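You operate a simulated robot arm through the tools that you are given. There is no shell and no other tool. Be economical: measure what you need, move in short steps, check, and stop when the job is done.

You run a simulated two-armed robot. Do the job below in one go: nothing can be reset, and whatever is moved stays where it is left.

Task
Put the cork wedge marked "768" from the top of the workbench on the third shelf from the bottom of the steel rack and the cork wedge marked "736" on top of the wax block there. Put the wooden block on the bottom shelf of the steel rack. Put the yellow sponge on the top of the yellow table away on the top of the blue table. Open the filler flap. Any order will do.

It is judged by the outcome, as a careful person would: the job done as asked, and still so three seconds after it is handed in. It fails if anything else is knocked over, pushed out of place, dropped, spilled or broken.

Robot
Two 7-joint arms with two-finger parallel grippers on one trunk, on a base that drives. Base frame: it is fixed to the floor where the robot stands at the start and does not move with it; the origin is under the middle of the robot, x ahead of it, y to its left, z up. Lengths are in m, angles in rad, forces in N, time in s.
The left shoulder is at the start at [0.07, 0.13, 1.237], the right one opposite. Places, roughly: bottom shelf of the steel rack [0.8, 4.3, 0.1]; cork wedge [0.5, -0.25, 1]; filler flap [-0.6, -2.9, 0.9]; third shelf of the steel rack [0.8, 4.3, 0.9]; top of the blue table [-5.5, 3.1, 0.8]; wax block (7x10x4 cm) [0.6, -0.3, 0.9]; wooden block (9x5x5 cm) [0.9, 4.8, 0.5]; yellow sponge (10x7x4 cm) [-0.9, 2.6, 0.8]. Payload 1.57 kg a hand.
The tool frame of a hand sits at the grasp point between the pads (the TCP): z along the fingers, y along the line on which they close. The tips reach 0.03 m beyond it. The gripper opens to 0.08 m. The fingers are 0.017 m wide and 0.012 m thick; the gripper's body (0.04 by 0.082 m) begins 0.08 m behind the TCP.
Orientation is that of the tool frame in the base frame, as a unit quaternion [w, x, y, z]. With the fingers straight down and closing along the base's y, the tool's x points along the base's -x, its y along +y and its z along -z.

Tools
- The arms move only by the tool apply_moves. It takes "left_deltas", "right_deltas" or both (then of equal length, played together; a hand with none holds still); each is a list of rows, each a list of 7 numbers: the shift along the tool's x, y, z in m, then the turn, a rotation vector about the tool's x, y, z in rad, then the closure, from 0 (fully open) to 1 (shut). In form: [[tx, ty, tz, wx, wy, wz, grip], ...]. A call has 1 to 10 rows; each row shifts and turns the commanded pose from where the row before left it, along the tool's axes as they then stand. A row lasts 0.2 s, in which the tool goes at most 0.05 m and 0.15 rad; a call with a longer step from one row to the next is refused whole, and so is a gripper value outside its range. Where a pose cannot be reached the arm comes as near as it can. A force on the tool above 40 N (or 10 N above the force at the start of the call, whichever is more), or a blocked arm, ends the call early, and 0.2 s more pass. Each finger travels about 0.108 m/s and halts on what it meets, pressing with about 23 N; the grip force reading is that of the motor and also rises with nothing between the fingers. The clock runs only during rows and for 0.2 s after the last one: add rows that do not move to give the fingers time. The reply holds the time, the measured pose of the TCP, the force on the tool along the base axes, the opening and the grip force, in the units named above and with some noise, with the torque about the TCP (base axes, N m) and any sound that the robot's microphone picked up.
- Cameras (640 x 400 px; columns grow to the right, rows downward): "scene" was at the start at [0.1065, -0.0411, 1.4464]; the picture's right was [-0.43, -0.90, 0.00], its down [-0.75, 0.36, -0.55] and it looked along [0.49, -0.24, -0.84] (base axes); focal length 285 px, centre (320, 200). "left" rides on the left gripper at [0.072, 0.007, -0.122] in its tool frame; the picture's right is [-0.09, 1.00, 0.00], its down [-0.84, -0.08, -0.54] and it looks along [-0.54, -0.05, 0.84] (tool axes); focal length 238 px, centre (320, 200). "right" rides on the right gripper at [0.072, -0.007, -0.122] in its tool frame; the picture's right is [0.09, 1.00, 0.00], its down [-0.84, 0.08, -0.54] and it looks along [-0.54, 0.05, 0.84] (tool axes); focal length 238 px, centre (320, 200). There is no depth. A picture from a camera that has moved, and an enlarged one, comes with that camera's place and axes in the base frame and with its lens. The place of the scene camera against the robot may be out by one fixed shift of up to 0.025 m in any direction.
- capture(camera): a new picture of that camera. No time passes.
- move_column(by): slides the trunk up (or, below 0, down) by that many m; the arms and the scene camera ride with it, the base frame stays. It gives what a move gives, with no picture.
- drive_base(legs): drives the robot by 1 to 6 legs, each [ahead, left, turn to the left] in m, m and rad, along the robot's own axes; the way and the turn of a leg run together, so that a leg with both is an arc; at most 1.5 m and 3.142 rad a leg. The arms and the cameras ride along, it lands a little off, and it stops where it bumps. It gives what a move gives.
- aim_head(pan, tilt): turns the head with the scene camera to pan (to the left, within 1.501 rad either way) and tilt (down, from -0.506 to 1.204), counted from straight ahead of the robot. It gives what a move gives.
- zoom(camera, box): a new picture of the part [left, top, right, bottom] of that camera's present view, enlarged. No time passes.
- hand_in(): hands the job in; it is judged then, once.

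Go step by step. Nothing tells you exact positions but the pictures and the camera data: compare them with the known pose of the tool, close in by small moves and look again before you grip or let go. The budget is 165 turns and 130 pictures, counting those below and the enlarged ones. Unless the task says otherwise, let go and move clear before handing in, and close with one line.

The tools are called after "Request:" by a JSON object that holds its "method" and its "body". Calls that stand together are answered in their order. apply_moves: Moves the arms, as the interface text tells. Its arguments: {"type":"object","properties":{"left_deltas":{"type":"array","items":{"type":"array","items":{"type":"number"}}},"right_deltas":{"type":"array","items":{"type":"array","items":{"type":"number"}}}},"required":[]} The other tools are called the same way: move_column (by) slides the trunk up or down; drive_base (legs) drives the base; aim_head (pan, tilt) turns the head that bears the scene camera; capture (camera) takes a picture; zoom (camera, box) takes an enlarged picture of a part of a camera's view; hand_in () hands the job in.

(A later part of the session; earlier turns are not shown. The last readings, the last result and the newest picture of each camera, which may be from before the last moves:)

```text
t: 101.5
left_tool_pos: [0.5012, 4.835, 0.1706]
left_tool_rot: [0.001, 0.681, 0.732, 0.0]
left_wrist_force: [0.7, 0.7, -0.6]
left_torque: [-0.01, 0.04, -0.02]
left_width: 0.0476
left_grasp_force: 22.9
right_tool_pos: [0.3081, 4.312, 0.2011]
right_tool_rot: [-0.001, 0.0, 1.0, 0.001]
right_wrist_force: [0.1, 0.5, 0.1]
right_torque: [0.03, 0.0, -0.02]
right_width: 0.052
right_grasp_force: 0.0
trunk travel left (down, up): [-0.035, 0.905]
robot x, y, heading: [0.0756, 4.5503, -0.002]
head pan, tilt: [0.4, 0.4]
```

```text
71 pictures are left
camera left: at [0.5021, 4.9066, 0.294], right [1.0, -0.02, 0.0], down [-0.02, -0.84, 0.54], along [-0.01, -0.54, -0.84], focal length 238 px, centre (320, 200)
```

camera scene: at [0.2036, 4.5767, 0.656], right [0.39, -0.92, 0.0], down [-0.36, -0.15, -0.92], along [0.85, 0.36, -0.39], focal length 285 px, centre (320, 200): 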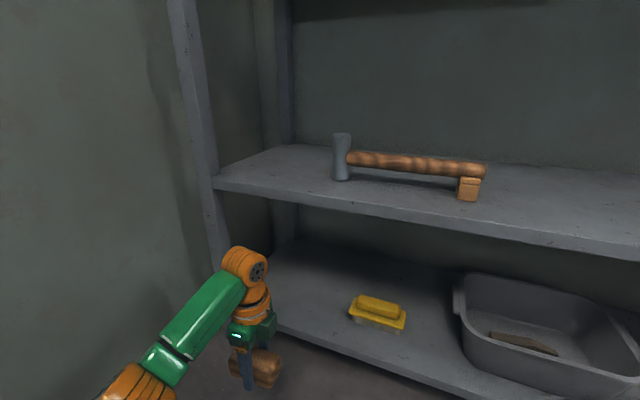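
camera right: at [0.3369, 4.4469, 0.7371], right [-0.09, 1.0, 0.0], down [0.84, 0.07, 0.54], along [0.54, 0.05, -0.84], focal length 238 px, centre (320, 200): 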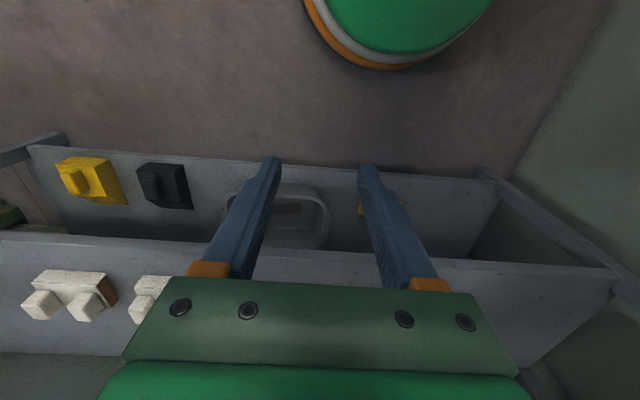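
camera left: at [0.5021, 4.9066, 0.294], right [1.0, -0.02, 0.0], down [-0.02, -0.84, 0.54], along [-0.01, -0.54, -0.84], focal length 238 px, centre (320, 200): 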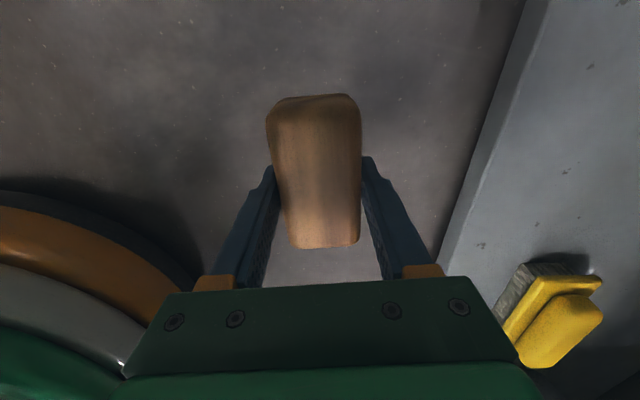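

The gap is about 0.33 m and the wrist needs about 0.29, so it's tight but workable. I'll fold the arm back 10 cm, drive up to the edge, and then enter with force-guarded arm motion.

Request:
{"method": "apply_moves", "body": {"left_deltas": [[0, -0.035, 0.004, 0, 0, 0, 0.55], [0, -0.035, 0.004, 0, 0, 0, 0.55], [0, -0.03, 0.004, 0, 0, 0, 0.55], [0, 0, 0, 0, 0, 0, 0.55]]}}

Request:
{"method": "drive_base", "body": {"legs": [[0.17, 0, 0]]}}

Request:
{"method": "capture", "body": {"camera": "scene"}}

Request:
{"method": "capture", "body": {"camera": "left"}}

```text
t: 102.5
left_tool_pos: [0.4007, 4.8233, 0.157]
left_tool_rot: [0.0, 0.682, 0.732, 0.0]
left_wrist_force: [0.3, 0.2, -1.4]
left_torque: [-0.02, 0.01, -0.01]
left_width: 0.0479
left_grasp_force: 22.3
right_tool_pos: [0.3079, 4.3118, 0.1998]
right_tool_rot: [0.0, 0.0, 1.0, 0.001]
right_wrist_force: [0.7, 0.1, 0.0]
right_torque: [0.01, 0.01, 0.02]
right_width: 0.0519
right_grasp_force: 0.1
trunk travel left (down, up): [-0.035, 0.905]
robot x, y, heading: [0.0786, 4.5489, 0.003]
head pan, tilt: [0.4, 0.4]
```

```text
t: 103.9
left_tool_pos: [0.5718, 4.8218, 0.1577]
left_tool_rot: [0.0, 0.682, 0.731, 0.0]
left_wrist_force: [-0.5, 0.4, -1.7]
left_torque: [0.01, -0.01, 0.05]
left_width: 0.0476
left_grasp_force: 23.0
right_tool_pos: [0.4764, 4.3106, 0.2011]
right_tool_rot: [0.0, 0.002, 1.0, 0.001]
right_wrist_force: [0.0, 0.3, 0.1]
right_torque: [-0.01, 0.01, 0.03]
right_width: 0.0521
right_grasp_force: 0.0
trunk travel left (down, up): [-0.035, 0.905]
robot x, y, heading: [0.2421, 4.5483, -0.008]
head pan, tilt: [0.4, 0.4]
```

```text
70 pictures are left
camera scene: at [0.3734, 4.5759, 0.656], right [0.39, -0.92, 0.0], down [-0.36, -0.15, -0.92], along [0.85, 0.36, -0.39], focal length 285 px, centre (320, 200)
```

scene: 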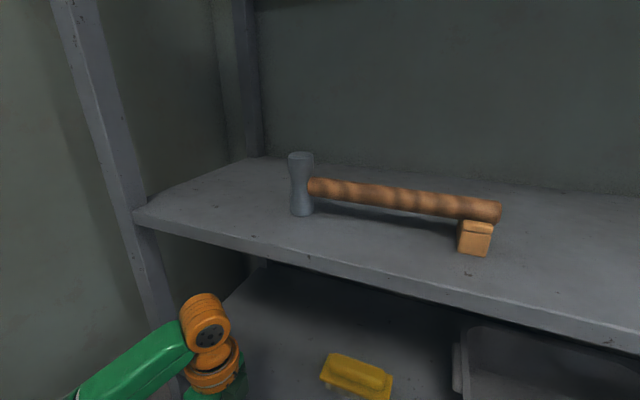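

```text
69 pictures are left
camera left: at [0.5729, 4.8934, 0.2812], right [1.0, -0.02, 0.0], down [-0.02, -0.84, 0.54], along [-0.01, -0.54, -0.84], focal length 238 px, centre (320, 200)
```

left: 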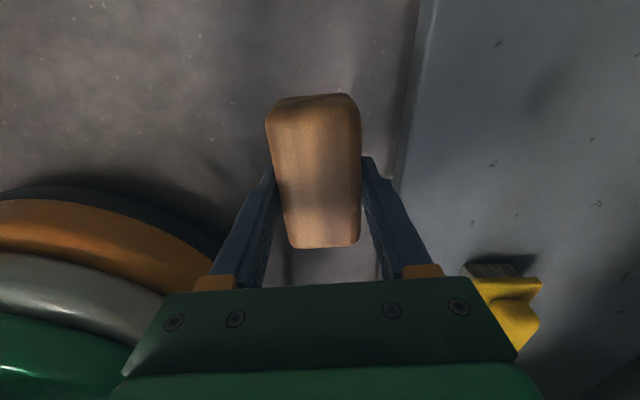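

Wrist top looks about 2 cm below the lip. I'll extend slowly with the force guard.

Request:
{"method": "apply_moves", "body": {"left_deltas": [[0.004, 0.015, 0.0, 0, 0, 0, 0.55], [0.004, 0.015, 0, 0, 0, 0, 0.55], [0.004, 0.015, 0, 0, 0, 0, 0.55], [0.0, 0.015, 0, 0, 0, 0, 0.55], [0, 0, 0, 0, 0, 0, 0.55]]}}

Request:
{"method": "capture", "body": {"camera": "scene"}}

```text
t: 105.1
left_tool_pos: [0.6311, 4.8376, 0.1582]
left_tool_rot: [0.0, 0.683, 0.731, 0.0]
left_wrist_force: [-1.2, 1.4, -1.3]
left_torque: [-0.01, -0.02, -0.02]
left_width: 0.0473
left_grasp_force: 23.0
right_tool_pos: [0.4777, 4.3122, 0.1987]
right_tool_rot: [-0.001, 0.002, 1.0, 0.001]
right_wrist_force: [-0.6, -0.3, 1.7]
right_torque: [-0.03, 0.0, -0.01]
right_width: 0.052
right_grasp_force: 0.1
trunk travel left (down, up): [-0.035, 0.905]
robot x, y, heading: [0.2465, 4.5538, -0.006]
head pan, tilt: [0.4, 0.4]
```

```text
68 pictures are left
camera scene: at [0.3735, 4.5759, 0.656], right [0.39, -0.92, 0.0], down [-0.36, -0.15, -0.92], along [0.85, 0.36, -0.39], focal length 285 px, centre (320, 200)
```

scene: 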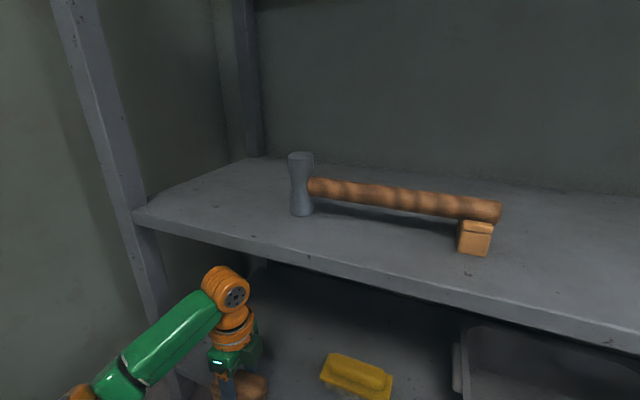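

Request:
{"method": "apply_moves", "body": {"left_deltas": [[0.0, 0.015, 0.0, 0, 0, 0, 0.55], [0.0, 0.015, 0, 0, 0, 0, 0.55], [0.0, 0.015, 0, 0, 0, 0, 0.55], [0.0, 0.015, 0, 0, 0, 0, 0.55], [0.0, 0.01, 0, 0, 0, 0, 0.55], [0, 0, 0, 0, 0, 0, 0.55]]}}

Request:
{"method": "capture", "body": {"camera": "scene"}}

Request:
{"method": "capture", "body": {"camera": "left"}}

```text
t: 106.5
left_tool_pos: [0.701, 4.8421, 0.1592]
left_tool_rot: [0.0, 0.684, 0.729, 0.0]
left_wrist_force: [0.2, -0.3, -1.9]
left_torque: [-0.02, -0.02, 0.0]
left_width: 0.0477
left_grasp_force: 23.3
right_tool_pos: [0.4773, 4.3112, 0.2008]
right_tool_rot: [0.0, 0.002, 1.0, 0.0]
right_wrist_force: [0.8, -0.2, -0.5]
right_torque: [0.03, 0.02, -0.02]
right_width: 0.0519
right_grasp_force: 0.1
trunk travel left (down, up): [-0.035, 0.905]
robot x, y, heading: [0.2471, 4.5509, -0.004]
head pan, tilt: [0.4, 0.4]
```

```text
67 pictures are left
camera scene: at [0.3735, 4.5759, 0.656], right [0.39, -0.92, 0.0], down [-0.36, -0.15, -0.92], along [0.85, 0.36, -0.39], focal length 285 px, centre (320, 200)
```

scene: 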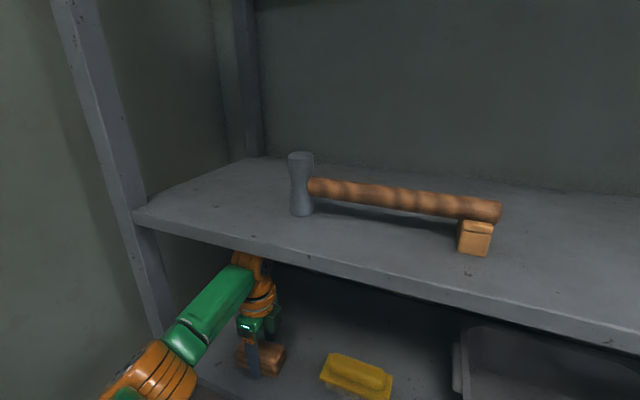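

```text
66 pictures are left
camera left: at [0.7019, 4.9126, 0.2807], right [1.0, -0.03, 0.0], down [-0.02, -0.84, 0.54], along [-0.01, -0.54, -0.84], focal length 238 px, centre (320, 200)
```

left: 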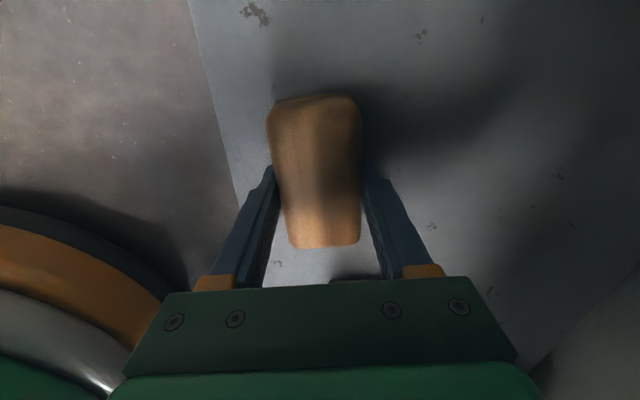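

Inside with clearance. I'll lower onto the bottom shelf until contact.

Request:
{"method": "apply_moves", "body": {"left_deltas": [[0, 0, 0.004, 0, 0, 0, 0.55], [0, 0, 0.004, 0, 0, 0, 0.55], [0, 0, 0, 0, 0, 0, 0.55]]}}

```text
t: 107.3
left_tool_pos: [0.7001, 4.8416, 0.15]
left_tool_rot: [-0.001, 0.682, 0.731, 0.002]
left_wrist_force: [-0.4, -0.2, 5.3]
left_torque: [0.22, 0.13, 0.03]
left_width: 0.0477
left_grasp_force: 23.1
right_tool_pos: [0.477, 4.3114, 0.2003]
right_tool_rot: [0.0, 0.001, 1.0, 0.001]
right_wrist_force: [0.0, -0.2, -0.2]
right_torque: [0.02, 0.02, 0.0]
right_width: 0.0518
right_grasp_force: 0.0
trunk travel left (down, up): [-0.035, 0.905]
robot x, y, heading: [0.2435, 4.553, -0.007]
head pan, tilt: [0.4, 0.4]
```

On the shelf. Since there's no headroom to lift off, I'll open slightly and slide the fingers out along -y past the block's end, then withdraw.

Request:
{"method": "apply_moves", "body": {"left_deltas": [[0, 0, 0.001, 0, 0, 0, 0.5], [0, 0, 0, 0, 0, 0, 0.35], [0, 0, -0.003, 0, 0, 0, 0.2], [0, 0, 0, 0, 0, 0, 0.2], [0, 0, 0, 0, 0, 0, 0.2]]}}

Request:
{"method": "capture", "body": {"camera": "left"}}

```text
t: 108.5
left_tool_pos: [0.6999, 4.8415, 0.1518]
left_tool_rot: [0.0, 0.682, 0.731, 0.0]
left_wrist_force: [0.0, 0.5, -0.3]
left_torque: [0.01, -0.02, 0.01]
left_width: 0.0641
left_grasp_force: 0.1
right_tool_pos: [0.4768, 4.3115, 0.1998]
right_tool_rot: [0.0, 0.002, 1.0, 0.001]
right_wrist_force: [1.5, 0.0, 0.2]
right_torque: [0.0, 0.01, 0.01]
right_width: 0.052
right_grasp_force: 0.1
trunk travel left (down, up): [-0.035, 0.905]
robot x, y, heading: [0.245, 4.5514, -0.003]
head pan, tilt: [0.4, 0.4]
```

```text
65 pictures are left
camera left: at [0.7015, 4.914, 0.2754], right [1.0, -0.02, 0.0], down [-0.02, -0.84, 0.54], along [-0.01, -0.54, -0.84], focal length 238 px, centre (320, 200)
```

left: 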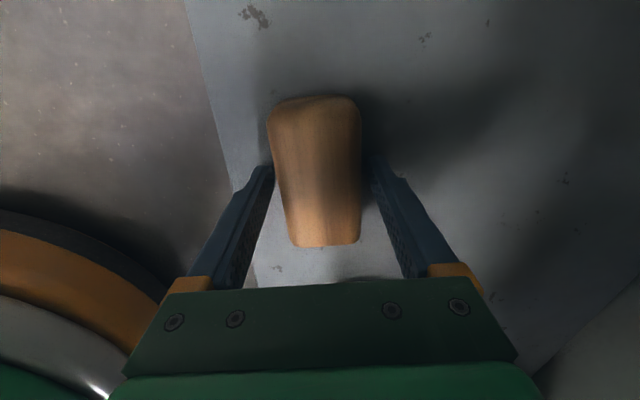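

Request:
{"method": "apply_moves", "body": {"left_deltas": [[-0.025, 0, 0, 0, 0, 0, 0.2], [-0.025, 0, 0, 0, 0, 0, 0.2], [-0.026, 0, 0, 0, 0, 0, 0.2], [0, 0, 0, 0, 0, 0, 0.2]]}}

Request:
{"method": "capture", "body": {"camera": "left"}}

Request:
{"method": "capture", "body": {"camera": "scene"}}

```text
t: 109.5
left_tool_pos: [0.7074, 4.7649, 0.1548]
left_tool_rot: [0.0, 0.683, 0.731, 0.0]
left_wrist_force: [-0.1, -1.0, -0.2]
left_torque: [0.01, 0.01, 0.04]
left_width: 0.0639
left_grasp_force: 0.0
right_tool_pos: [0.4771, 4.3106, 0.1998]
right_tool_rot: [-0.001, 0.002, 1.0, 0.0]
right_wrist_force: [0.5, 0.7, 0.0]
right_torque: [0.01, -0.04, 0.03]
right_width: 0.052
right_grasp_force: 0.1
trunk travel left (down, up): [-0.035, 0.905]
robot x, y, heading: [0.2468, 4.5472, -0.002]
head pan, tilt: [0.4, 0.4]
```

```text
64 pictures are left
camera left: at [0.7081, 4.8373, 0.2776], right [1.0, -0.02, 0.0], down [-0.02, -0.84, 0.54], along [-0.01, -0.54, -0.84], focal length 238 px, centre (320, 200)
```

left: 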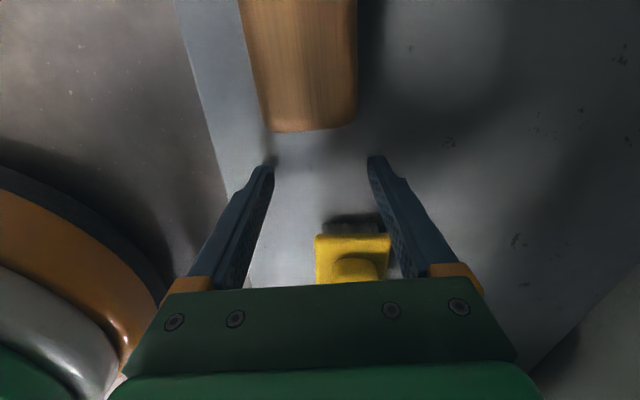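

```text
63 pictures are left
camera scene: at [0.3734, 4.5758, 0.6561], right [0.39, -0.92, 0.0], down [-0.36, -0.15, -0.92], along [0.85, 0.36, -0.39], focal length 285 px, centre (320, 200)
```

scene: 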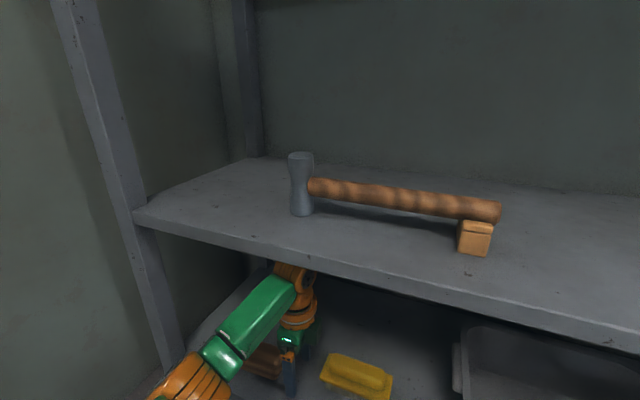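

Fingers are clear of the block. I'll drive straight back and check.

Request:
{"method": "drive_base", "body": {"legs": [[-0.3, 0, 0]]}}

Request:
{"method": "move_column", "body": {"by": 0.4}}

Request:
{"method": "move_column", "body": {"by": 0.4}}

Request:
{"method": "aim_head", "body": {"pan": 0.0, "tilt": 0.8}}

Request:
{"method": "capture", "body": {"camera": "scene"}}

```text
t: 111.6
left_tool_pos: [0.409, 4.7669, 0.1544]
left_tool_rot: [0.0, 0.682, 0.732, 0.0]
left_wrist_force: [0.8, 0.3, -0.2]
left_torque: [0.01, 0.03, 0.0]
left_width: 0.0638
left_grasp_force: 0.1
right_tool_pos: [0.1804, 4.3129, 0.2005]
right_tool_rot: [-0.001, 0.0, 1.0, 0.001]
right_wrist_force: [0.4, 0.8, -0.2]
right_torque: [0.01, -0.01, 0.03]
right_width: 0.0519
right_grasp_force: 0.0
trunk travel left (down, up): [-0.035, 0.905]
robot x, y, heading: [-0.0507, 4.5512, -0.004]
head pan, tilt: [0.4, 0.4]
```

```text
t: 115.4
left_tool_pos: [0.4086, 4.7675, 0.5544]
left_tool_rot: [0.0, 0.682, 0.732, 0.0]
left_wrist_force: [0.5, -0.5, -0.3]
left_torque: [0.0, -0.01, 0.0]
left_width: 0.0642
left_grasp_force: 0.1
right_tool_pos: [0.1795, 4.3123, 0.6002]
right_tool_rot: [-0.001, 0.001, 1.0, 0.001]
right_wrist_force: [-0.7, -0.8, -0.3]
right_torque: [0.0, -0.01, 0.01]
right_width: 0.0521
right_grasp_force: 0.1
trunk travel left (down, up): [-0.435, 0.505]
robot x, y, heading: [-0.054, 4.5522, 0.004]
head pan, tilt: [0.4, 0.4]
```

```text
t: 119.2
left_tool_pos: [0.409, 4.7664, 0.9535]
left_tool_rot: [-0.001, 0.682, 0.731, 0.0]
left_wrist_force: [-0.6, -0.9, -0.6]
left_torque: [0.02, 0.03, 0.01]
left_width: 0.064
left_grasp_force: 0.1
right_tool_pos: [0.1803, 4.3125, 1.0005]
right_tool_rot: [-0.001, 0.0, 1.0, 0.001]
right_wrist_force: [0.0, 0.6, -0.8]
right_torque: [-0.03, -0.03, 0.02]
right_width: 0.0518
right_grasp_force: 0.2
trunk travel left (down, up): [-0.835, 0.105]
robot x, y, heading: [-0.0505, 4.5547, -0.003]
head pan, tilt: [0.4, 0.4]
```

```text
t: 120.1
left_tool_pos: [0.4081, 4.7679, 0.954]
left_tool_rot: [0.0, 0.682, 0.731, 0.0]
left_wrist_force: [0.7, -0.3, 0.3]
left_torque: [-0.01, 0.03, 0.0]
left_width: 0.0639
left_grasp_force: 0.1
right_tool_pos: [0.1792, 4.3124, 1.0002]
right_tool_rot: [-0.001, 0.001, 1.0, 0.001]
right_wrist_force: [0.1, -0.7, 0.3]
right_torque: [-0.03, -0.04, 0.05]
right_width: 0.0519
right_grasp_force: 0.1
trunk travel left (down, up): [-0.835, 0.105]
robot x, y, heading: [-0.0508, 4.5522, -0.006]
head pan, tilt: [0.0, 0.799]
```

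```text
62 pictures are left
camera scene: at [0.071, 4.541, 1.421], right [0.0, -1.0, 0.0], down [-0.72, 0.0, -0.7], along [0.7, 0.0, -0.72], focal length 285 px, centre (320, 200)
```

scene: 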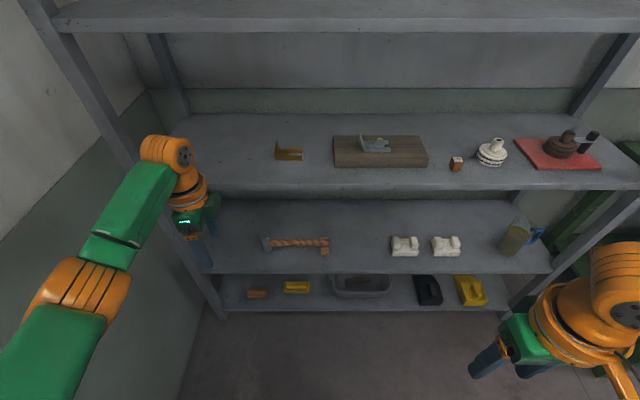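

The wooden block is on the bottom shelf and 768 on the third. Next is the sponge: I'll fold the left hand back to its neutral yaw and drive to the yellow table.

Request:
{"method": "apply_moves", "body": {"left_deltas": [[0, -0.045, -0.03, 0, 0, 0, 0], [0, -0.045, -0.03, 0, 0, 0, 0], [0, -0.045, -0.03, 0, 0, 0, 0], [0, -0.045, -0.03, 0, 0, 0, 0], [0, 0, 0, 0, 0, -0.15, 0], [0, 0, 0, 0, 0, -0.15, 0], [0, 0, 0, 0, 0, -0.15, 0], [0, 0, 0, 0, 0, -0.15, 0], [0, 0, 0, 0, 0, -0.15, 0], [0, 0, 0, 0, 0, -0.15, 0]]}}

Request:
{"method": "apply_moves", "body": {"left_deltas": [[0, 0, 0, 0, 0, -0.15, 0], [0, 0, 0, 0, 0, -0.15, 0], [0, 0, 0, 0, 0, -0.15, 0], [0, 0, 0, 0, 0, -0.15, 0], [0, 0, 0, 0, 0, 0, 0]]}}

Request:
{"method": "move_column", "body": {"by": 0.1}}

Request:
{"method": "drive_base", "body": {"legs": [[0, 0, -1.571], [1.2, 0, 0], [0.4, 0, 0]]}}

Request:
{"method": "aim_head", "body": {"pan": -0.9, "tilt": 0.5}}

Request:
{"method": "capture", "body": {"camera": "scene"}}

```text
refused: row 1 steps farther than a row can; nothing moved
```

```text
t: 121.3
left_tool_pos: [0.4073, 4.7679, 0.9542]
left_tool_rot: [0.0, 0.434, 0.901, 0.001]
left_wrist_force: [0.5, -0.4, -0.7]
left_torque: [-0.02, -0.04, 0.0]
left_width: 0.0799
left_grasp_force: 0.0
right_tool_pos: [0.1808, 4.3109, 0.9998]
right_tool_rot: [-0.001, 0.001, 1.0, 0.001]
right_wrist_force: [0.6, 0.5, -0.4]
right_torque: [0.02, 0.03, 0.01]
right_width: 0.0519
right_grasp_force: 0.0
trunk travel left (down, up): [-0.835, 0.105]
robot x, y, heading: [-0.0551, 4.5505, 0.0]
head pan, tilt: [0.0, 0.799]
```

```text
t: 122.6
left_tool_pos: [0.4088, 4.7684, 1.0544]
left_tool_rot: [-0.001, 0.436, 0.9, 0.0]
left_wrist_force: [-0.4, 0.3, 0.2]
left_torque: [0.0, -0.02, 0.02]
left_width: 0.0803
left_grasp_force: 0.1
right_tool_pos: [0.1797, 4.3127, 1.0992]
right_tool_rot: [0.0, 0.001, 1.0, 0.0]
right_wrist_force: [-0.1, 0.5, -0.1]
right_torque: [0.02, 0.03, 0.01]
right_width: 0.0521
right_grasp_force: 0.1
trunk travel left (down, up): [-0.935, 0.005]
robot x, y, heading: [-0.0544, 4.553, -0.0]
head pan, tilt: [0.0, 0.799]
```

```text
t: 134.6
left_tool_pos: [0.2034, 2.4836, 1.0557]
left_tool_rot: [0.001, 0.941, 0.337, 0.001]
left_wrist_force: [0.4, 0.0, 0.0]
left_torque: [-0.03, -0.01, 0.0]
left_width: 0.0799
left_grasp_force: 0.0
right_tool_pos: [-0.2565, 2.7046, 1.1]
right_tool_rot: [0.0, 0.701, 0.713, 0.001]
right_wrist_force: [0.0, -0.7, -0.7]
right_torque: [-0.03, 0.08, 0.01]
right_width: 0.0519
right_grasp_force: 0.0
trunk travel left (down, up): [-0.935, 0.005]
robot x, y, heading: [-0.0201, 2.939, -1.554]
head pan, tilt: [0.0, 0.799]
```

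```text
t: 135.8
left_tool_pos: [0.204, 2.4833, 1.0559]
left_tool_rot: [0.0, 0.941, 0.338, 0.0]
left_wrist_force: [0.4, 0.5, -0.1]
left_torque: [-0.03, 0.01, -0.01]
left_width: 0.0802
left_grasp_force: 0.0
right_tool_pos: [-0.2551, 2.7029, 1.1007]
right_tool_rot: [0.001, 0.702, 0.712, 0.001]
right_wrist_force: [-0.5, -0.1, 0.4]
right_torque: [-0.03, 0.0, 0.04]
right_width: 0.0518
right_grasp_force: 0.0
trunk travel left (down, up): [-0.935, 0.005]
robot x, y, heading: [-0.0216, 2.9381, -1.554]
head pan, tilt: [-0.901, 0.499]
```

```text
61 pictures are left
camera scene: at [-0.0972, 2.8218, 1.5469], right [-0.63, 0.77, 0.0], down [0.37, 0.3, -0.88], along [-0.68, -0.56, -0.48], focal length 285 px, centre (320, 200)
```

scene: 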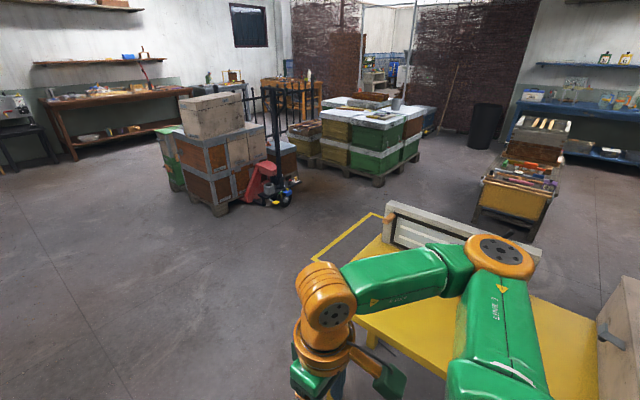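

I'll retract the left hand, then turn to face the yellow table and look.

Request:
{"method": "apply_moves", "body": {"left_deltas": [[0, 0, 0, 0, 0, -0.15, 0], [0, 0, 0, 0, 0, -0.15, 0], [0, 0, 0, 0, 0, -0.15, 0], [0, 0, 0, 0, 0, -0.15, 0], [0, 0, 0, 0, 0, -0.15, 0], [0, 0, 0, 0, 0, -0.15, 0], [0.04, 0, -0.025, 0, 0, 0, 0], [0.04, 0, -0.025, 0, 0, 0, 0], [0.04, 0, -0.025, 0, 0, 0, 0], [0.04, 0, -0.025, 0, 0, 0, 0]]}}

Request:
{"method": "drive_base", "body": {"legs": [[0, 0, -1.587], [0, 0.12, 0]]}}

Request:
{"method": "aim_head", "body": {"pan": 0.0, "tilt": 0.65}}

Request:
{"method": "capture", "body": {"camera": "scene"}}

```text
t: 138.0
left_tool_pos: [0.197, 2.6451, 1.154]
left_tool_rot: [0.0, 0.701, 0.713, 0.001]
left_wrist_force: [0.4, 0.5, -0.5]
left_torque: [-0.05, 0.02, -0.01]
left_width: 0.08
left_grasp_force: 0.1
right_tool_pos: [-0.2547, 2.7043, 1.1007]
right_tool_rot: [0.001, 0.701, 0.713, 0.001]
right_wrist_force: [-0.2, 1.0, 0.1]
right_torque: [-0.05, 0.0, 0.01]
right_width: 0.0519
right_grasp_force: 0.0
trunk travel left (down, up): [-0.935, 0.005]
robot x, y, heading: [-0.0199, 2.9414, -1.556]
head pan, tilt: [-0.901, 0.499]
```

```text
t: 143.1
left_tool_pos: [-0.3151, 2.6008, 1.1541]
left_tool_rot: [0.003, 1.0, 0.009, 0.0]
left_wrist_force: [0.1, 0.3, -0.8]
left_torque: [-0.05, 0.03, -0.03]
left_width: 0.08
left_grasp_force: 0.0
right_tool_pos: [-0.2559, 3.0562, 1.0983]
right_tool_rot: [0.003, 1.0, 0.01, 0.001]
right_wrist_force: [0.7, -0.6, 0.6]
right_torque: [-0.04, 0.03, 0.0]
right_width: 0.0521
right_grasp_force: 0.1
trunk travel left (down, up): [-0.935, 0.005]
robot x, y, heading: [-0.0157, 2.8164, -3.126]
head pan, tilt: [-0.901, 0.499]
```

```text
t: 144.3
left_tool_pos: [-0.3147, 2.5972, 1.1549]
left_tool_rot: [0.001, 1.0, 0.009, 0.0]
left_wrist_force: [-1.4, 0.0, 0.3]
left_torque: [-0.02, -0.01, 0.0]
left_width: 0.0798
left_grasp_force: 0.0
right_tool_pos: [-0.2557, 3.0528, 1.0985]
right_tool_rot: [0.001, 1.0, 0.01, 0.001]
right_wrist_force: [0.2, 0.1, -1.1]
right_torque: [0.01, -0.01, -0.06]
right_width: 0.0522
right_grasp_force: 0.0
trunk travel left (down, up): [-0.935, 0.005]
robot x, y, heading: [-0.0185, 2.817, -3.128]
head pan, tilt: [0.0, 0.649]
```

```text
60 pictures are left
camera scene: at [-0.1623, 2.8049, 1.5336], right [-0.02, 1.0, 0.0], down [0.6, 0.01, -0.8], along [-0.8, -0.01, -0.6], focal length 285 px, centre (320, 200)
```

scene: 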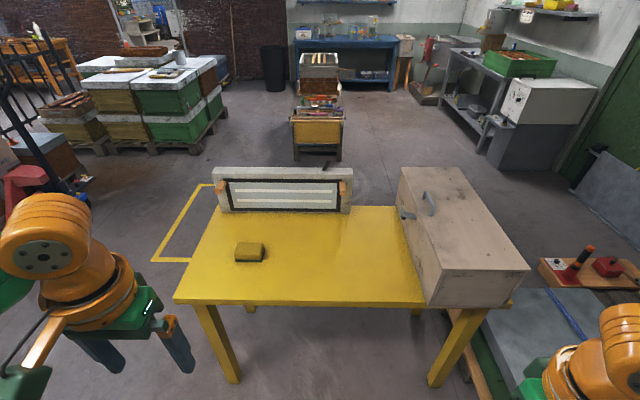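

The sponge is at about [-0.85,2.55] on the yellow table, and the blue table is visible in the far background. I'll move up to the table.

Request:
{"method": "drive_base", "body": {"legs": [[0.34, 0.06, -0.013]]}}

Request:
{"method": "capture", "body": {"camera": "left"}}

Request:
{"method": "capture", "body": {"camera": "scene"}}

```text
t: 146.6
left_tool_pos: [-0.6594, 2.5376, 1.1548]
left_tool_rot: [0.002, 1.0, 0.003, -0.001]
left_wrist_force: [-0.8, 0.5, -0.2]
left_torque: [0.01, 0.06, -0.01]
left_width: 0.08
left_grasp_force: 0.0
right_tool_pos: [-0.5937, 2.992, 1.1011]
right_tool_rot: [0.001, 1.0, 0.002, 0.0]
right_wrist_force: [0.8, -0.6, -0.8]
right_torque: [0.0, 0.01, -0.01]
right_width: 0.0521
right_grasp_force: 0.0
trunk travel left (down, up): [-0.935, 0.005]
robot x, y, heading: [-0.3595, 2.7536, -3.137]
head pan, tilt: [0.0, 0.649]
```

```text
59 pictures are left
camera left: at [-0.5875, 2.5312, 1.2774], right [-0.09, -1.0, 0.0], down [-0.84, 0.07, 0.54], along [-0.54, 0.05, -0.84], focal length 238 px, centre (320, 200)
```

left: 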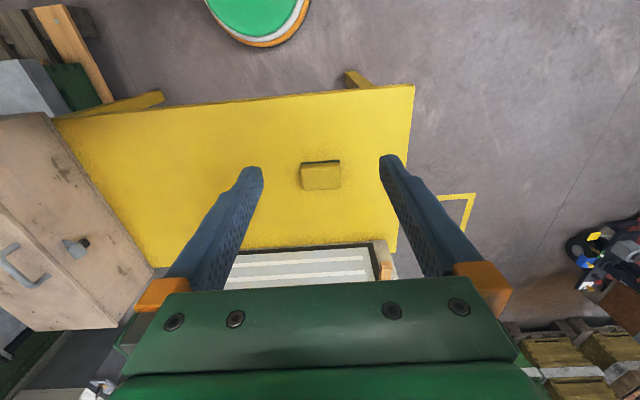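

```text
58 pictures are left
camera scene: at [-0.502, 2.7432, 1.5339], right [-0.01, 1.0, 0.0], down [0.6, 0.0, -0.8], along [-0.8, 0.0, -0.6], focal length 285 px, centre (320, 200)
```

scene: 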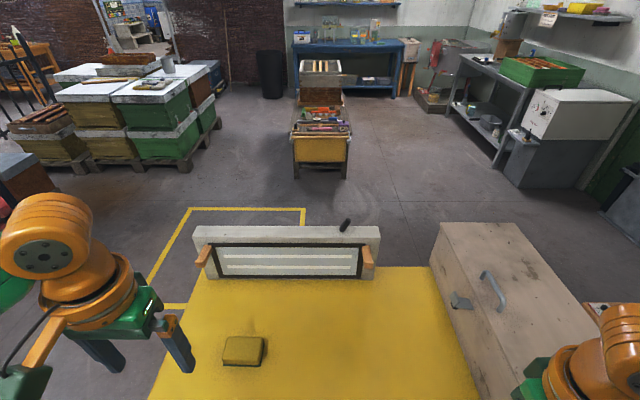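

The sponge is at about [-0.838,2.555], top z≈0.79, with its long side along y, so I need a 90° yaw. I'll zoom for its exact angle.

Request:
{"method": "zoom", "body": {"camera": "left", "box": [270, 140, 370, 210]}}

```text
5.71 times, centred on (320, 175) of left
camera zoom: at [-0.5875, 2.5312, 1.2774], right [-0.09, -1.0, 0.0], down [-0.84, 0.07, 0.54], along [-0.54, 0.05, -0.84], focal length 1362 px, centre (320, 343)
```

zoom: 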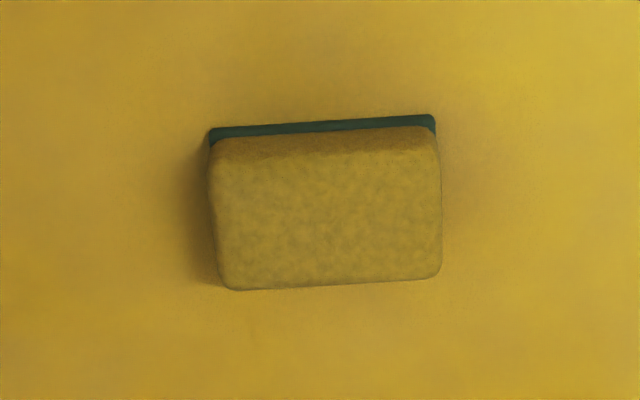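

It's aligned with the base axes. I'll rotate the left hand 90° and drive in 5 cm.

Request:
{"method": "apply_moves", "body": {"left_deltas": [[0, 0, 0, 0, 0, 0.15, 0], [0, 0, 0, 0, 0, 0.15, 0], [0, 0, 0, 0, 0, 0.15, 0], [0, 0, 0, 0, 0, 0.15, 0], [0, 0, 0, 0, 0, 0.15, 0], [0, 0, 0, 0, 0, 0.15, 0], [0, 0, 0, 0, 0, 0.15, 0], [0, 0, 0, 0, 0, 0.15, 0], [0, 0, 0, 0, 0, 0.15, 0], [0, 0, 0, 0, 0, 0.15, 0]]}}

Request:
{"method": "drive_base", "body": {"legs": [[0.05, 0, 0]]}}

Request:
{"method": "apply_moves", "body": {"left_deltas": [[0, 0, 0.04, 0, 0, 0.06, 0], [-0.008, 0.03, 0.035, 0, 0, 0, 0], [-0.009, 0.03, 0.035, 0, 0, 0, 0], [0, 0.03, 0.035, 0, 0, 0, 0], [0, 0.035, 0.03, 0, 0, 0, 0], [0, 0, 0.04, 0, 0, 0, 0], [0, 0, 0.04, 0, 0, 0, 0], [0, 0, 0.0, 0, 0, 0, 0]]}}

Request:
{"method": "capture", "body": {"camera": "left"}}

```text
t: 148.8
left_tool_pos: [-0.661, 2.5371, 1.155]
left_tool_rot: [0.001, 0.732, -0.681, 0.0]
left_wrist_force: [-1.0, 0.4, 0.1]
left_torque: [0.01, 0.01, 0.02]
left_width: 0.08
left_grasp_force: 0.0
right_tool_pos: [-0.5963, 2.9914, 1.0994]
right_tool_rot: [0.001, 1.0, 0.002, 0.0]
right_wrist_force: [0.5, 0.1, -0.4]
right_torque: [0.01, -0.02, 0.0]
right_width: 0.0521
right_grasp_force: 0.1
trunk travel left (down, up): [-0.935, 0.005]
robot x, y, heading: [-0.3625, 2.7527, -3.136]
head pan, tilt: [0.0, 0.649]
```

```text
t: 149.7
left_tool_pos: [-0.7028, 2.5365, 1.1562]
left_tool_rot: [0.002, 0.734, -0.679, -0.002]
left_wrist_force: [0.7, 0.0, 0.0]
left_torque: [-0.04, 0.07, 0.02]
left_width: 0.0801
left_grasp_force: 0.0
right_tool_pos: [-0.6394, 2.9921, 1.1025]
right_tool_rot: [0.001, 1.0, 0.003, -0.003]
right_wrist_force: [0.8, -0.4, 0.4]
right_torque: [0.02, 0.07, 0.0]
right_width: 0.052
right_grasp_force: 0.2
trunk travel left (down, up): [-0.935, 0.005]
robot x, y, heading: [-0.4123, 2.7576, -3.132]
head pan, tilt: [0.0, 0.649]
```

```text
t: 151.5
left_tool_pos: [-0.8395, 2.5503, 0.8982]
left_tool_rot: [0.0, 0.712, -0.702, 0.0]
left_wrist_force: [0.0, 0.0, 0.3]
left_torque: [-0.02, -0.01, 0.0]
left_width: 0.0798
left_grasp_force: 0.0
right_tool_pos: [-0.648, 2.991, 1.1003]
right_tool_rot: [0.001, 1.0, 0.004, 0.0]
right_wrist_force: [-0.3, -0.5, -0.9]
right_torque: [0.01, 0.01, -0.02]
right_width: 0.0522
right_grasp_force: 0.1
trunk travel left (down, up): [-0.935, 0.005]
robot x, y, heading: [-0.4144, 2.7538, -3.135]
head pan, tilt: [0.0, 0.649]
```

```text
56 pictures are left
camera left: at [-0.8459, 2.4787, 1.0215], right [-1.0, 0.08, 0.0], down [0.06, 0.84, 0.54], along [0.04, 0.54, -0.84], focal length 238 px, centre (320, 200)
```

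left: 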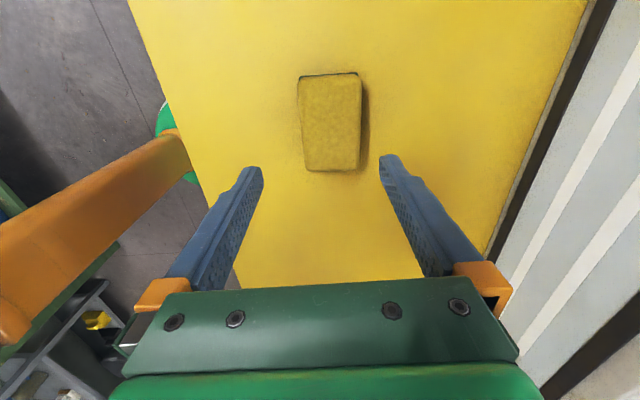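

I'll shift ~1 cm and descend to just above the sponge.

Request:
{"method": "apply_moves", "body": {"left_deltas": [[0, 0.006, 0.02, 0, 0, 0.014, 0], [0.0, 0.005, 0.03, 0, 0, 0, 0], [0, 0, 0.025, 0, 0, 0, 0], [0, 0, 0.0, 0, 0, 0, 0]]}}

Request:
{"method": "capture", "body": {"camera": "left"}}

```text
t: 152.5
left_tool_pos: [-0.8181, 2.5503, 0.8335]
left_tool_rot: [0.001, 0.708, -0.706, 0.001]
left_wrist_force: [0.2, 0.3, -0.2]
left_torque: [-0.03, 0.01, 0.02]
left_width: 0.0796
left_grasp_force: 0.0
left hand out of reach, approached as far as the arm can: row 2, 3
right_tool_pos: [-0.6479, 2.9915, 1.0999]
right_tool_rot: [0.001, 1.0, 0.003, 0.001]
right_wrist_force: [-0.2, -0.3, 0.4]
right_torque: [-0.01, -0.02, 0.02]
right_width: 0.0521
right_grasp_force: 0.0
trunk travel left (down, up): [-0.935, 0.005]
robot x, y, heading: [-0.4133, 2.7538, -3.132]
head pan, tilt: [0.0, 0.649]
```

```text
55 pictures are left
camera left: at [-0.825, 2.4781, 0.9565], right [-1.0, 0.09, 0.0], down [0.07, 0.84, 0.54], along [0.05, 0.54, -0.84], focal length 238 px, centre (320, 200)
```

left: 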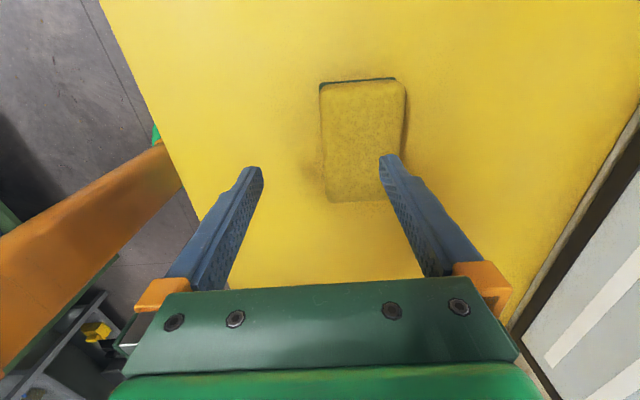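

Reach falls short at this height, so I'll drop the trunk 0.15 m (raising the hand first) to gain reach.

Request:
{"method": "apply_moves", "body": {"left_deltas": [[0, 0, -0.05, 0, 0, 0, 0], [0, 0, -0.05, 0, 0, 0, 0], [0, 0, -0.05, 0, 0, 0, 0], [0, 0.033, 0, 0, 0, 0, 0]], "right_deltas": [[0, 0, -0.03, 0, 0, 0, 0.35], [0, 0, -0.03, 0, 0, 0, 0.35], [0, 0, -0.03, 0, 0, 0, 0.35], [0, 0, 0, 0, 0, 0, 0.35]]}}

Request:
{"method": "move_column", "body": {"by": -0.15}}

Request:
{"method": "capture", "body": {"camera": "left"}}

```text
t: 153.5
left_tool_pos: [-0.8523, 2.5503, 0.9871]
left_tool_rot: [-0.001, 0.709, -0.706, 0.001]
left_wrist_force: [0.2, 0.9, 0.2]
left_torque: [0.01, -0.02, 0.04]
left_width: 0.0803
left_grasp_force: 0.0
right_tool_pos: [-0.6481, 2.993, 1.1872]
right_tool_rot: [0.002, 1.0, 0.004, 0.002]
right_wrist_force: [-0.2, -0.2, 0.0]
right_torque: [0.02, 0.0, 0.01]
right_width: 0.0519
right_grasp_force: 0.0
trunk travel left (down, up): [-0.935, 0.005]
robot x, y, heading: [-0.4077, 2.7552, -3.132]
head pan, tilt: [0.0, 0.649]
```

```text
t: 155.2
left_tool_pos: [-0.8496, 2.5491, 0.8367]
left_tool_rot: [0.0, 0.709, -0.706, 0.0]
left_wrist_force: [-0.1, -0.6, -0.4]
left_torque: [-0.03, 0.0, -0.02]
left_width: 0.08
left_grasp_force: 0.0
right_tool_pos: [-0.6476, 2.9937, 1.0386]
right_tool_rot: [0.001, 1.0, 0.003, 0.001]
right_wrist_force: [-0.3, -0.5, 0.2]
right_torque: [0.04, -0.03, -0.01]
right_width: 0.052
right_grasp_force: 0.1
trunk travel left (down, up): [-0.785, 0.155]
robot x, y, heading: [-0.4131, 2.7567, -3.138]
head pan, tilt: [0.0, 0.649]
```

```text
54 pictures are left
camera left: at [-0.8572, 2.4771, 0.9601], right [-1.0, 0.09, 0.0], down [0.07, 0.84, 0.54], along [0.05, 0.54, -0.84], focal length 238 px, centre (320, 200)
```

left: 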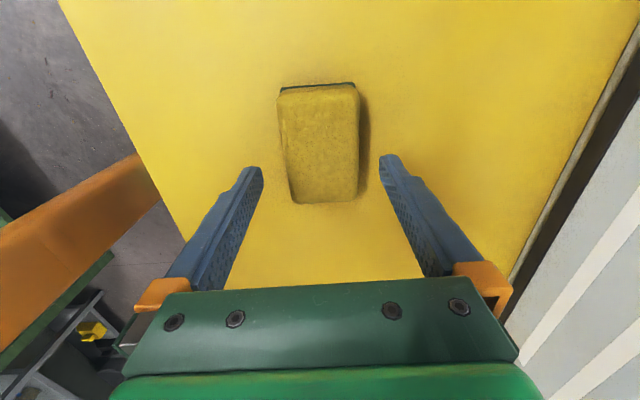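

Well centred. I'll descend over the sponge and grip.

Request:
{"method": "apply_moves", "body": {"left_deltas": [[0, 0.001, 0.02, 0, 0, 0, 0], [0, 0, 0.02, 0, 0, 0, 0], [0, 0, 0.015, 0, 0, 0, 0], [0, 0, 0, 0, 0, 0, 0]]}}

Request:
{"method": "capture", "body": {"camera": "left"}}

```text
t: 156.2
left_tool_pos: [-0.8507, 2.5497, 0.7818]
left_tool_rot: [0.0, 0.708, -0.706, 0.0]
left_wrist_force: [0.3, -0.5, -0.3]
left_torque: [-0.01, 0.02, 0.0]
left_width: 0.0801
left_grasp_force: 0.0
right_tool_pos: [-0.6464, 2.993, 1.0378]
right_tool_rot: [0.001, 1.0, 0.003, 0.001]
right_wrist_force: [1.1, -0.1, 0.2]
right_torque: [-0.01, -0.01, 0.03]
right_width: 0.0519
right_grasp_force: 0.0
trunk travel left (down, up): [-0.785, 0.155]
robot x, y, heading: [-0.4109, 2.752, -3.133]
head pan, tilt: [0.0, 0.649]
```

```text
53 pictures are left
camera left: at [-0.8582, 2.4782, 0.9046], right [-1.0, 0.09, 0.0], down [0.07, 0.84, 0.54], along [0.05, 0.54, -0.84], focal length 238 px, centre (320, 200)
```

left: 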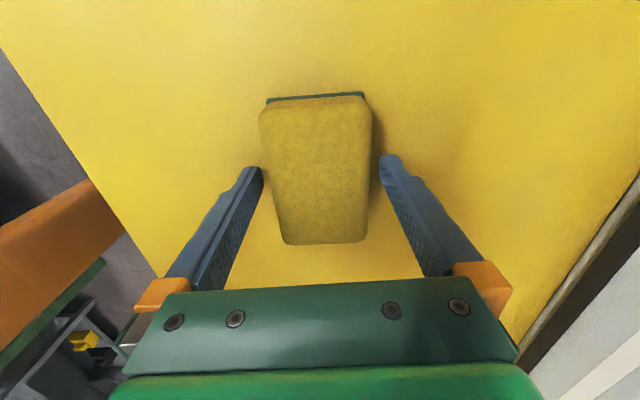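

Request:
{"method": "apply_moves", "body": {"left_deltas": [[0, -0.001, 0.006, 0, 0, 0, 0], [0, 0, 0.005, 0, 0, 0, 0], [0, 0, 0, 0, 0, 0, 0]]}}

Request:
{"method": "capture", "body": {"camera": "left"}}

```text
t: 157.1
left_tool_pos: [-0.8498, 2.5495, 0.7714]
left_tool_rot: [0.0, 0.709, -0.705, 0.001]
left_wrist_force: [-0.4, -0.9, 0.5]
left_torque: [-0.08, 0.0, 0.01]
left_width: 0.0802
left_grasp_force: 0.1
right_tool_pos: [-0.6464, 2.994, 1.0382]
right_tool_rot: [0.001, 1.0, 0.003, 0.0]
right_wrist_force: [0.4, 0.0, 0.2]
right_torque: [-0.01, -0.01, 0.0]
right_width: 0.0521
right_grasp_force: 0.2
trunk travel left (down, up): [-0.785, 0.155]
robot x, y, heading: [-0.4085, 2.7533, -3.137]
head pan, tilt: [0.0, 0.649]
```

```text
52 pictures are left
camera left: at [-0.8567, 2.4776, 0.8941], right [-1.0, 0.09, 0.0], down [0.07, 0.84, 0.54], along [0.05, 0.54, -0.84], focal length 238 px, centre (320, 200)
```

left: 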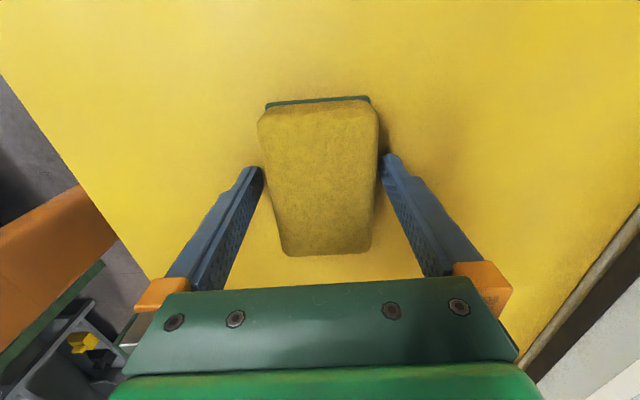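

Fingers now straddle the sponge; I'll grip and lift.

Request:
{"method": "apply_moves", "body": {"left_deltas": [[0, 0, 0, 0, 0, 0, 0.15], [0, 0, 0, 0, 0, 0, 0.3], [0, 0, 0, 0, 0, 0, 0.3], [0, 0, 0, 0, 0, 0, 0.3]]}}

Request:
{"method": "capture", "body": {"camera": "left"}}

```text
t: 158.1
left_tool_pos: [-0.8499, 2.5498, 0.7704]
left_tool_rot: [0.0, 0.708, -0.706, 0.0]
left_wrist_force: [-0.3, -0.1, 0.2]
left_torque: [0.02, -0.01, -0.01]
left_width: 0.0612
left_grasp_force: 23.1
right_tool_pos: [-0.646, 2.9937, 1.0385]
right_tool_rot: [0.001, 1.0, 0.004, 0.001]
right_wrist_force: [0.2, 1.4, 0.1]
right_torque: [-0.05, 0.02, 0.02]
right_width: 0.052
right_grasp_force: 0.0
trunk travel left (down, up): [-0.785, 0.155]
robot x, y, heading: [-0.4127, 2.7519, -3.136]
head pan, tilt: [0.0, 0.649]
```

```text
51 pictures are left
camera left: at [-0.8567, 2.4777, 0.8942], right [-1.0, 0.09, 0.0], down [0.07, 0.84, 0.54], along [0.05, 0.54, -0.84], focal length 238 px, centre (320, 200)
```

left: 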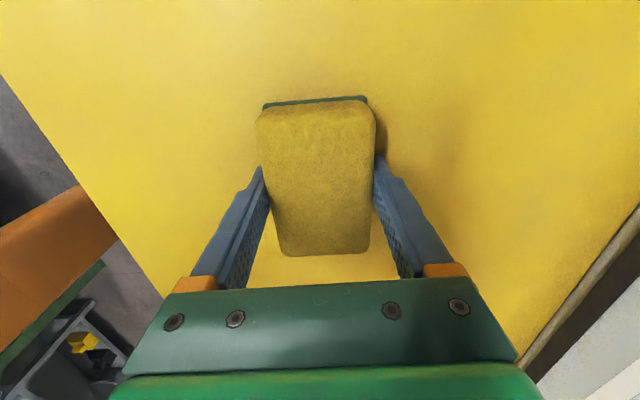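

Request:
{"method": "apply_moves", "body": {"left_deltas": [[0, 0, 0, 0, 0, 0, 0.4], [0, 0, -0.04, 0, 0, 0, 0.4], [0, 0, -0.04, 0, 0, 0, 0.4], [0, 0, -0.04, 0, 0, 0, 0.4], [0, 0, -0.04, 0, 0, 0, 0.4], [0, -0.04, -0.03, 0, 0, 0, 0.4], [0, -0.05, 0, 0, 0, 0, 0.4], [0, -0.05, 0, 0, 0, 0, 0.4]]}}

Request:
{"method": "drive_base", "body": {"legs": [[-0.3, 0, 0]]}}

Request:
{"method": "aim_head", "body": {"pan": 0.0, "tilt": 0.3}}

Request:
{"method": "capture", "body": {"camera": "left"}}

Request:
{"method": "capture", "body": {"camera": "scene"}}

```text
t: 159.8
left_tool_pos: [-0.7008, 2.5499, 0.9592]
left_tool_rot: [0.0, 0.709, -0.705, 0.001]
left_wrist_force: [0.6, -0.5, 0.2]
left_torque: [-0.01, 0.02, 0.01]
left_width: 0.0613
left_grasp_force: 23.1
right_tool_pos: [-0.6446, 2.9937, 1.0387]
right_tool_rot: [0.001, 1.0, 0.003, 0.0]
right_wrist_force: [1.0, 0.4, -1.0]
right_torque: [0.0, 0.0, 0.01]
right_width: 0.0521
right_grasp_force: 0.1
trunk travel left (down, up): [-0.785, 0.155]
robot x, y, heading: [-0.4094, 2.752, -3.138]
head pan, tilt: [0.0, 0.649]
```

```text
t: 161.9
left_tool_pos: [-0.4024, 2.5537, 0.9584]
left_tool_rot: [0.001, -0.706, 0.709, 0.0]
left_wrist_force: [0.1, -0.1, -0.3]
left_torque: [0.01, 0.0, 0.0]
left_width: 0.0613
left_grasp_force: 22.4
right_tool_pos: [-0.3399, 2.9965, 1.0391]
right_tool_rot: [0.0, 1.0, -0.002, 0.001]
right_wrist_force: [0.3, 0.8, 0.0]
right_torque: [-0.01, -0.04, -0.02]
right_width: 0.0519
right_grasp_force: 0.0
trunk travel left (down, up): [-0.785, 0.155]
robot x, y, heading: [-0.1099, 2.7553, 3.131]
head pan, tilt: [0.0, 0.649]
```

```text
t: 162.8
left_tool_pos: [-0.4011, 2.5532, 0.9588]
left_tool_rot: [0.0, -0.706, 0.708, 0.0]
left_wrist_force: [-0.2, -0.3, 0.0]
left_torque: [0.01, 0.0, 0.0]
left_width: 0.061
left_grasp_force: 22.9
right_tool_pos: [-0.3393, 2.9957, 1.0392]
right_tool_rot: [0.0, 1.0, -0.002, 0.001]
right_wrist_force: [0.1, -0.3, -0.4]
right_torque: [0.01, -0.01, 0.0]
right_width: 0.0519
right_grasp_force: 0.0
trunk travel left (down, up): [-0.785, 0.155]
robot x, y, heading: [-0.1099, 2.7529, 3.138]
head pan, tilt: [0.0, 0.3]
```

```text
50 pictures are left
camera left: at [-0.4082, 2.4813, 1.083], right [-1.0, 0.1, 0.0], down [0.08, 0.84, 0.54], along [0.05, 0.54, -0.84], focal length 238 px, centre (320, 200)
```

left: 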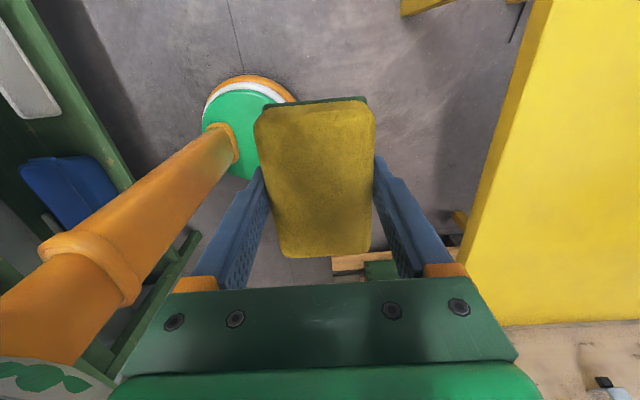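

```text
49 pictures are left
camera scene: at [-0.2577, 2.744, 1.4153], right [0.0, 1.0, 0.0], down [0.3, 0.0, -0.96], along [-0.96, 0.0, -0.3], focal length 285 px, centre (320, 200)
```

scene: 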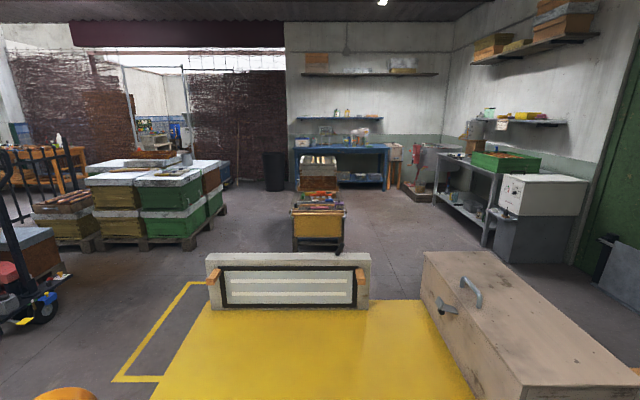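

Sponge in hand. The blue table is at x≈-5.4, y 2.35–3.95, with a cart at about (-3.0…-3.6, 2.5–3.0) and hive pallets below y≈1.4. I'll go around the yellow table's near end.

Request:
{"method": "drive_base", "body": {"legs": [[0, 0.85, 0], [1.5, 0, 0]]}}

Request:
{"method": "aim_head", "body": {"pan": 0.0, "tilt": 0.35}}

Request:
{"method": "capture", "body": {"camera": "scene"}}

```text
t: 174.4
left_tool_pos: [-1.919, 1.7085, 0.9593]
left_tool_rot: [0.0, -0.704, 0.71, 0.0]
left_wrist_force: [0.5, -0.8, -0.2]
left_torque: [0.03, 0.0, 0.01]
left_width: 0.0613
left_grasp_force: 22.7
right_tool_pos: [-1.8586, 2.1494, 1.0377]
right_tool_rot: [0.001, 1.0, -0.002, 0.001]
right_wrist_force: [-0.1, -0.6, 0.9]
right_torque: [-0.03, 0.01, 0.01]
right_width: 0.052
right_grasp_force: 0.0
trunk travel left (down, up): [-0.785, 0.155]
robot x, y, heading: [-1.6277, 1.908, 3.142]
head pan, tilt: [0.0, 0.3]
```

```text
t: 175.0
left_tool_pos: [-1.9195, 1.7075, 0.9595]
left_tool_rot: [0.001, -0.705, 0.709, -0.001]
left_wrist_force: [0.1, -0.4, -0.2]
left_torque: [0.04, 0.01, 0.03]
left_width: 0.0612
left_grasp_force: 23.0
right_tool_pos: [-1.8578, 2.1495, 1.0392]
right_tool_rot: [0.001, 1.0, -0.002, 0.001]
right_wrist_force: [0.2, -0.2, -0.4]
right_torque: [-0.01, -0.02, 0.01]
right_width: 0.0519
right_grasp_force: 0.1
trunk travel left (down, up): [-0.785, 0.155]
robot x, y, heading: [-1.6266, 1.9081, 3.138]
head pan, tilt: [0.0, 0.351]
```

```text
48 pictures are left
camera scene: at [-1.7768, 1.8977, 1.4106], right [0.0, 1.0, 0.0], down [0.34, 0.0, -0.94], along [-0.94, 0.0, -0.34], focal length 285 px, centre (320, 200)
```

scene: 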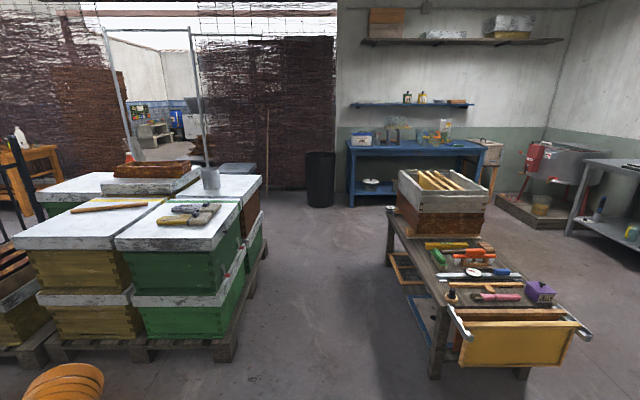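

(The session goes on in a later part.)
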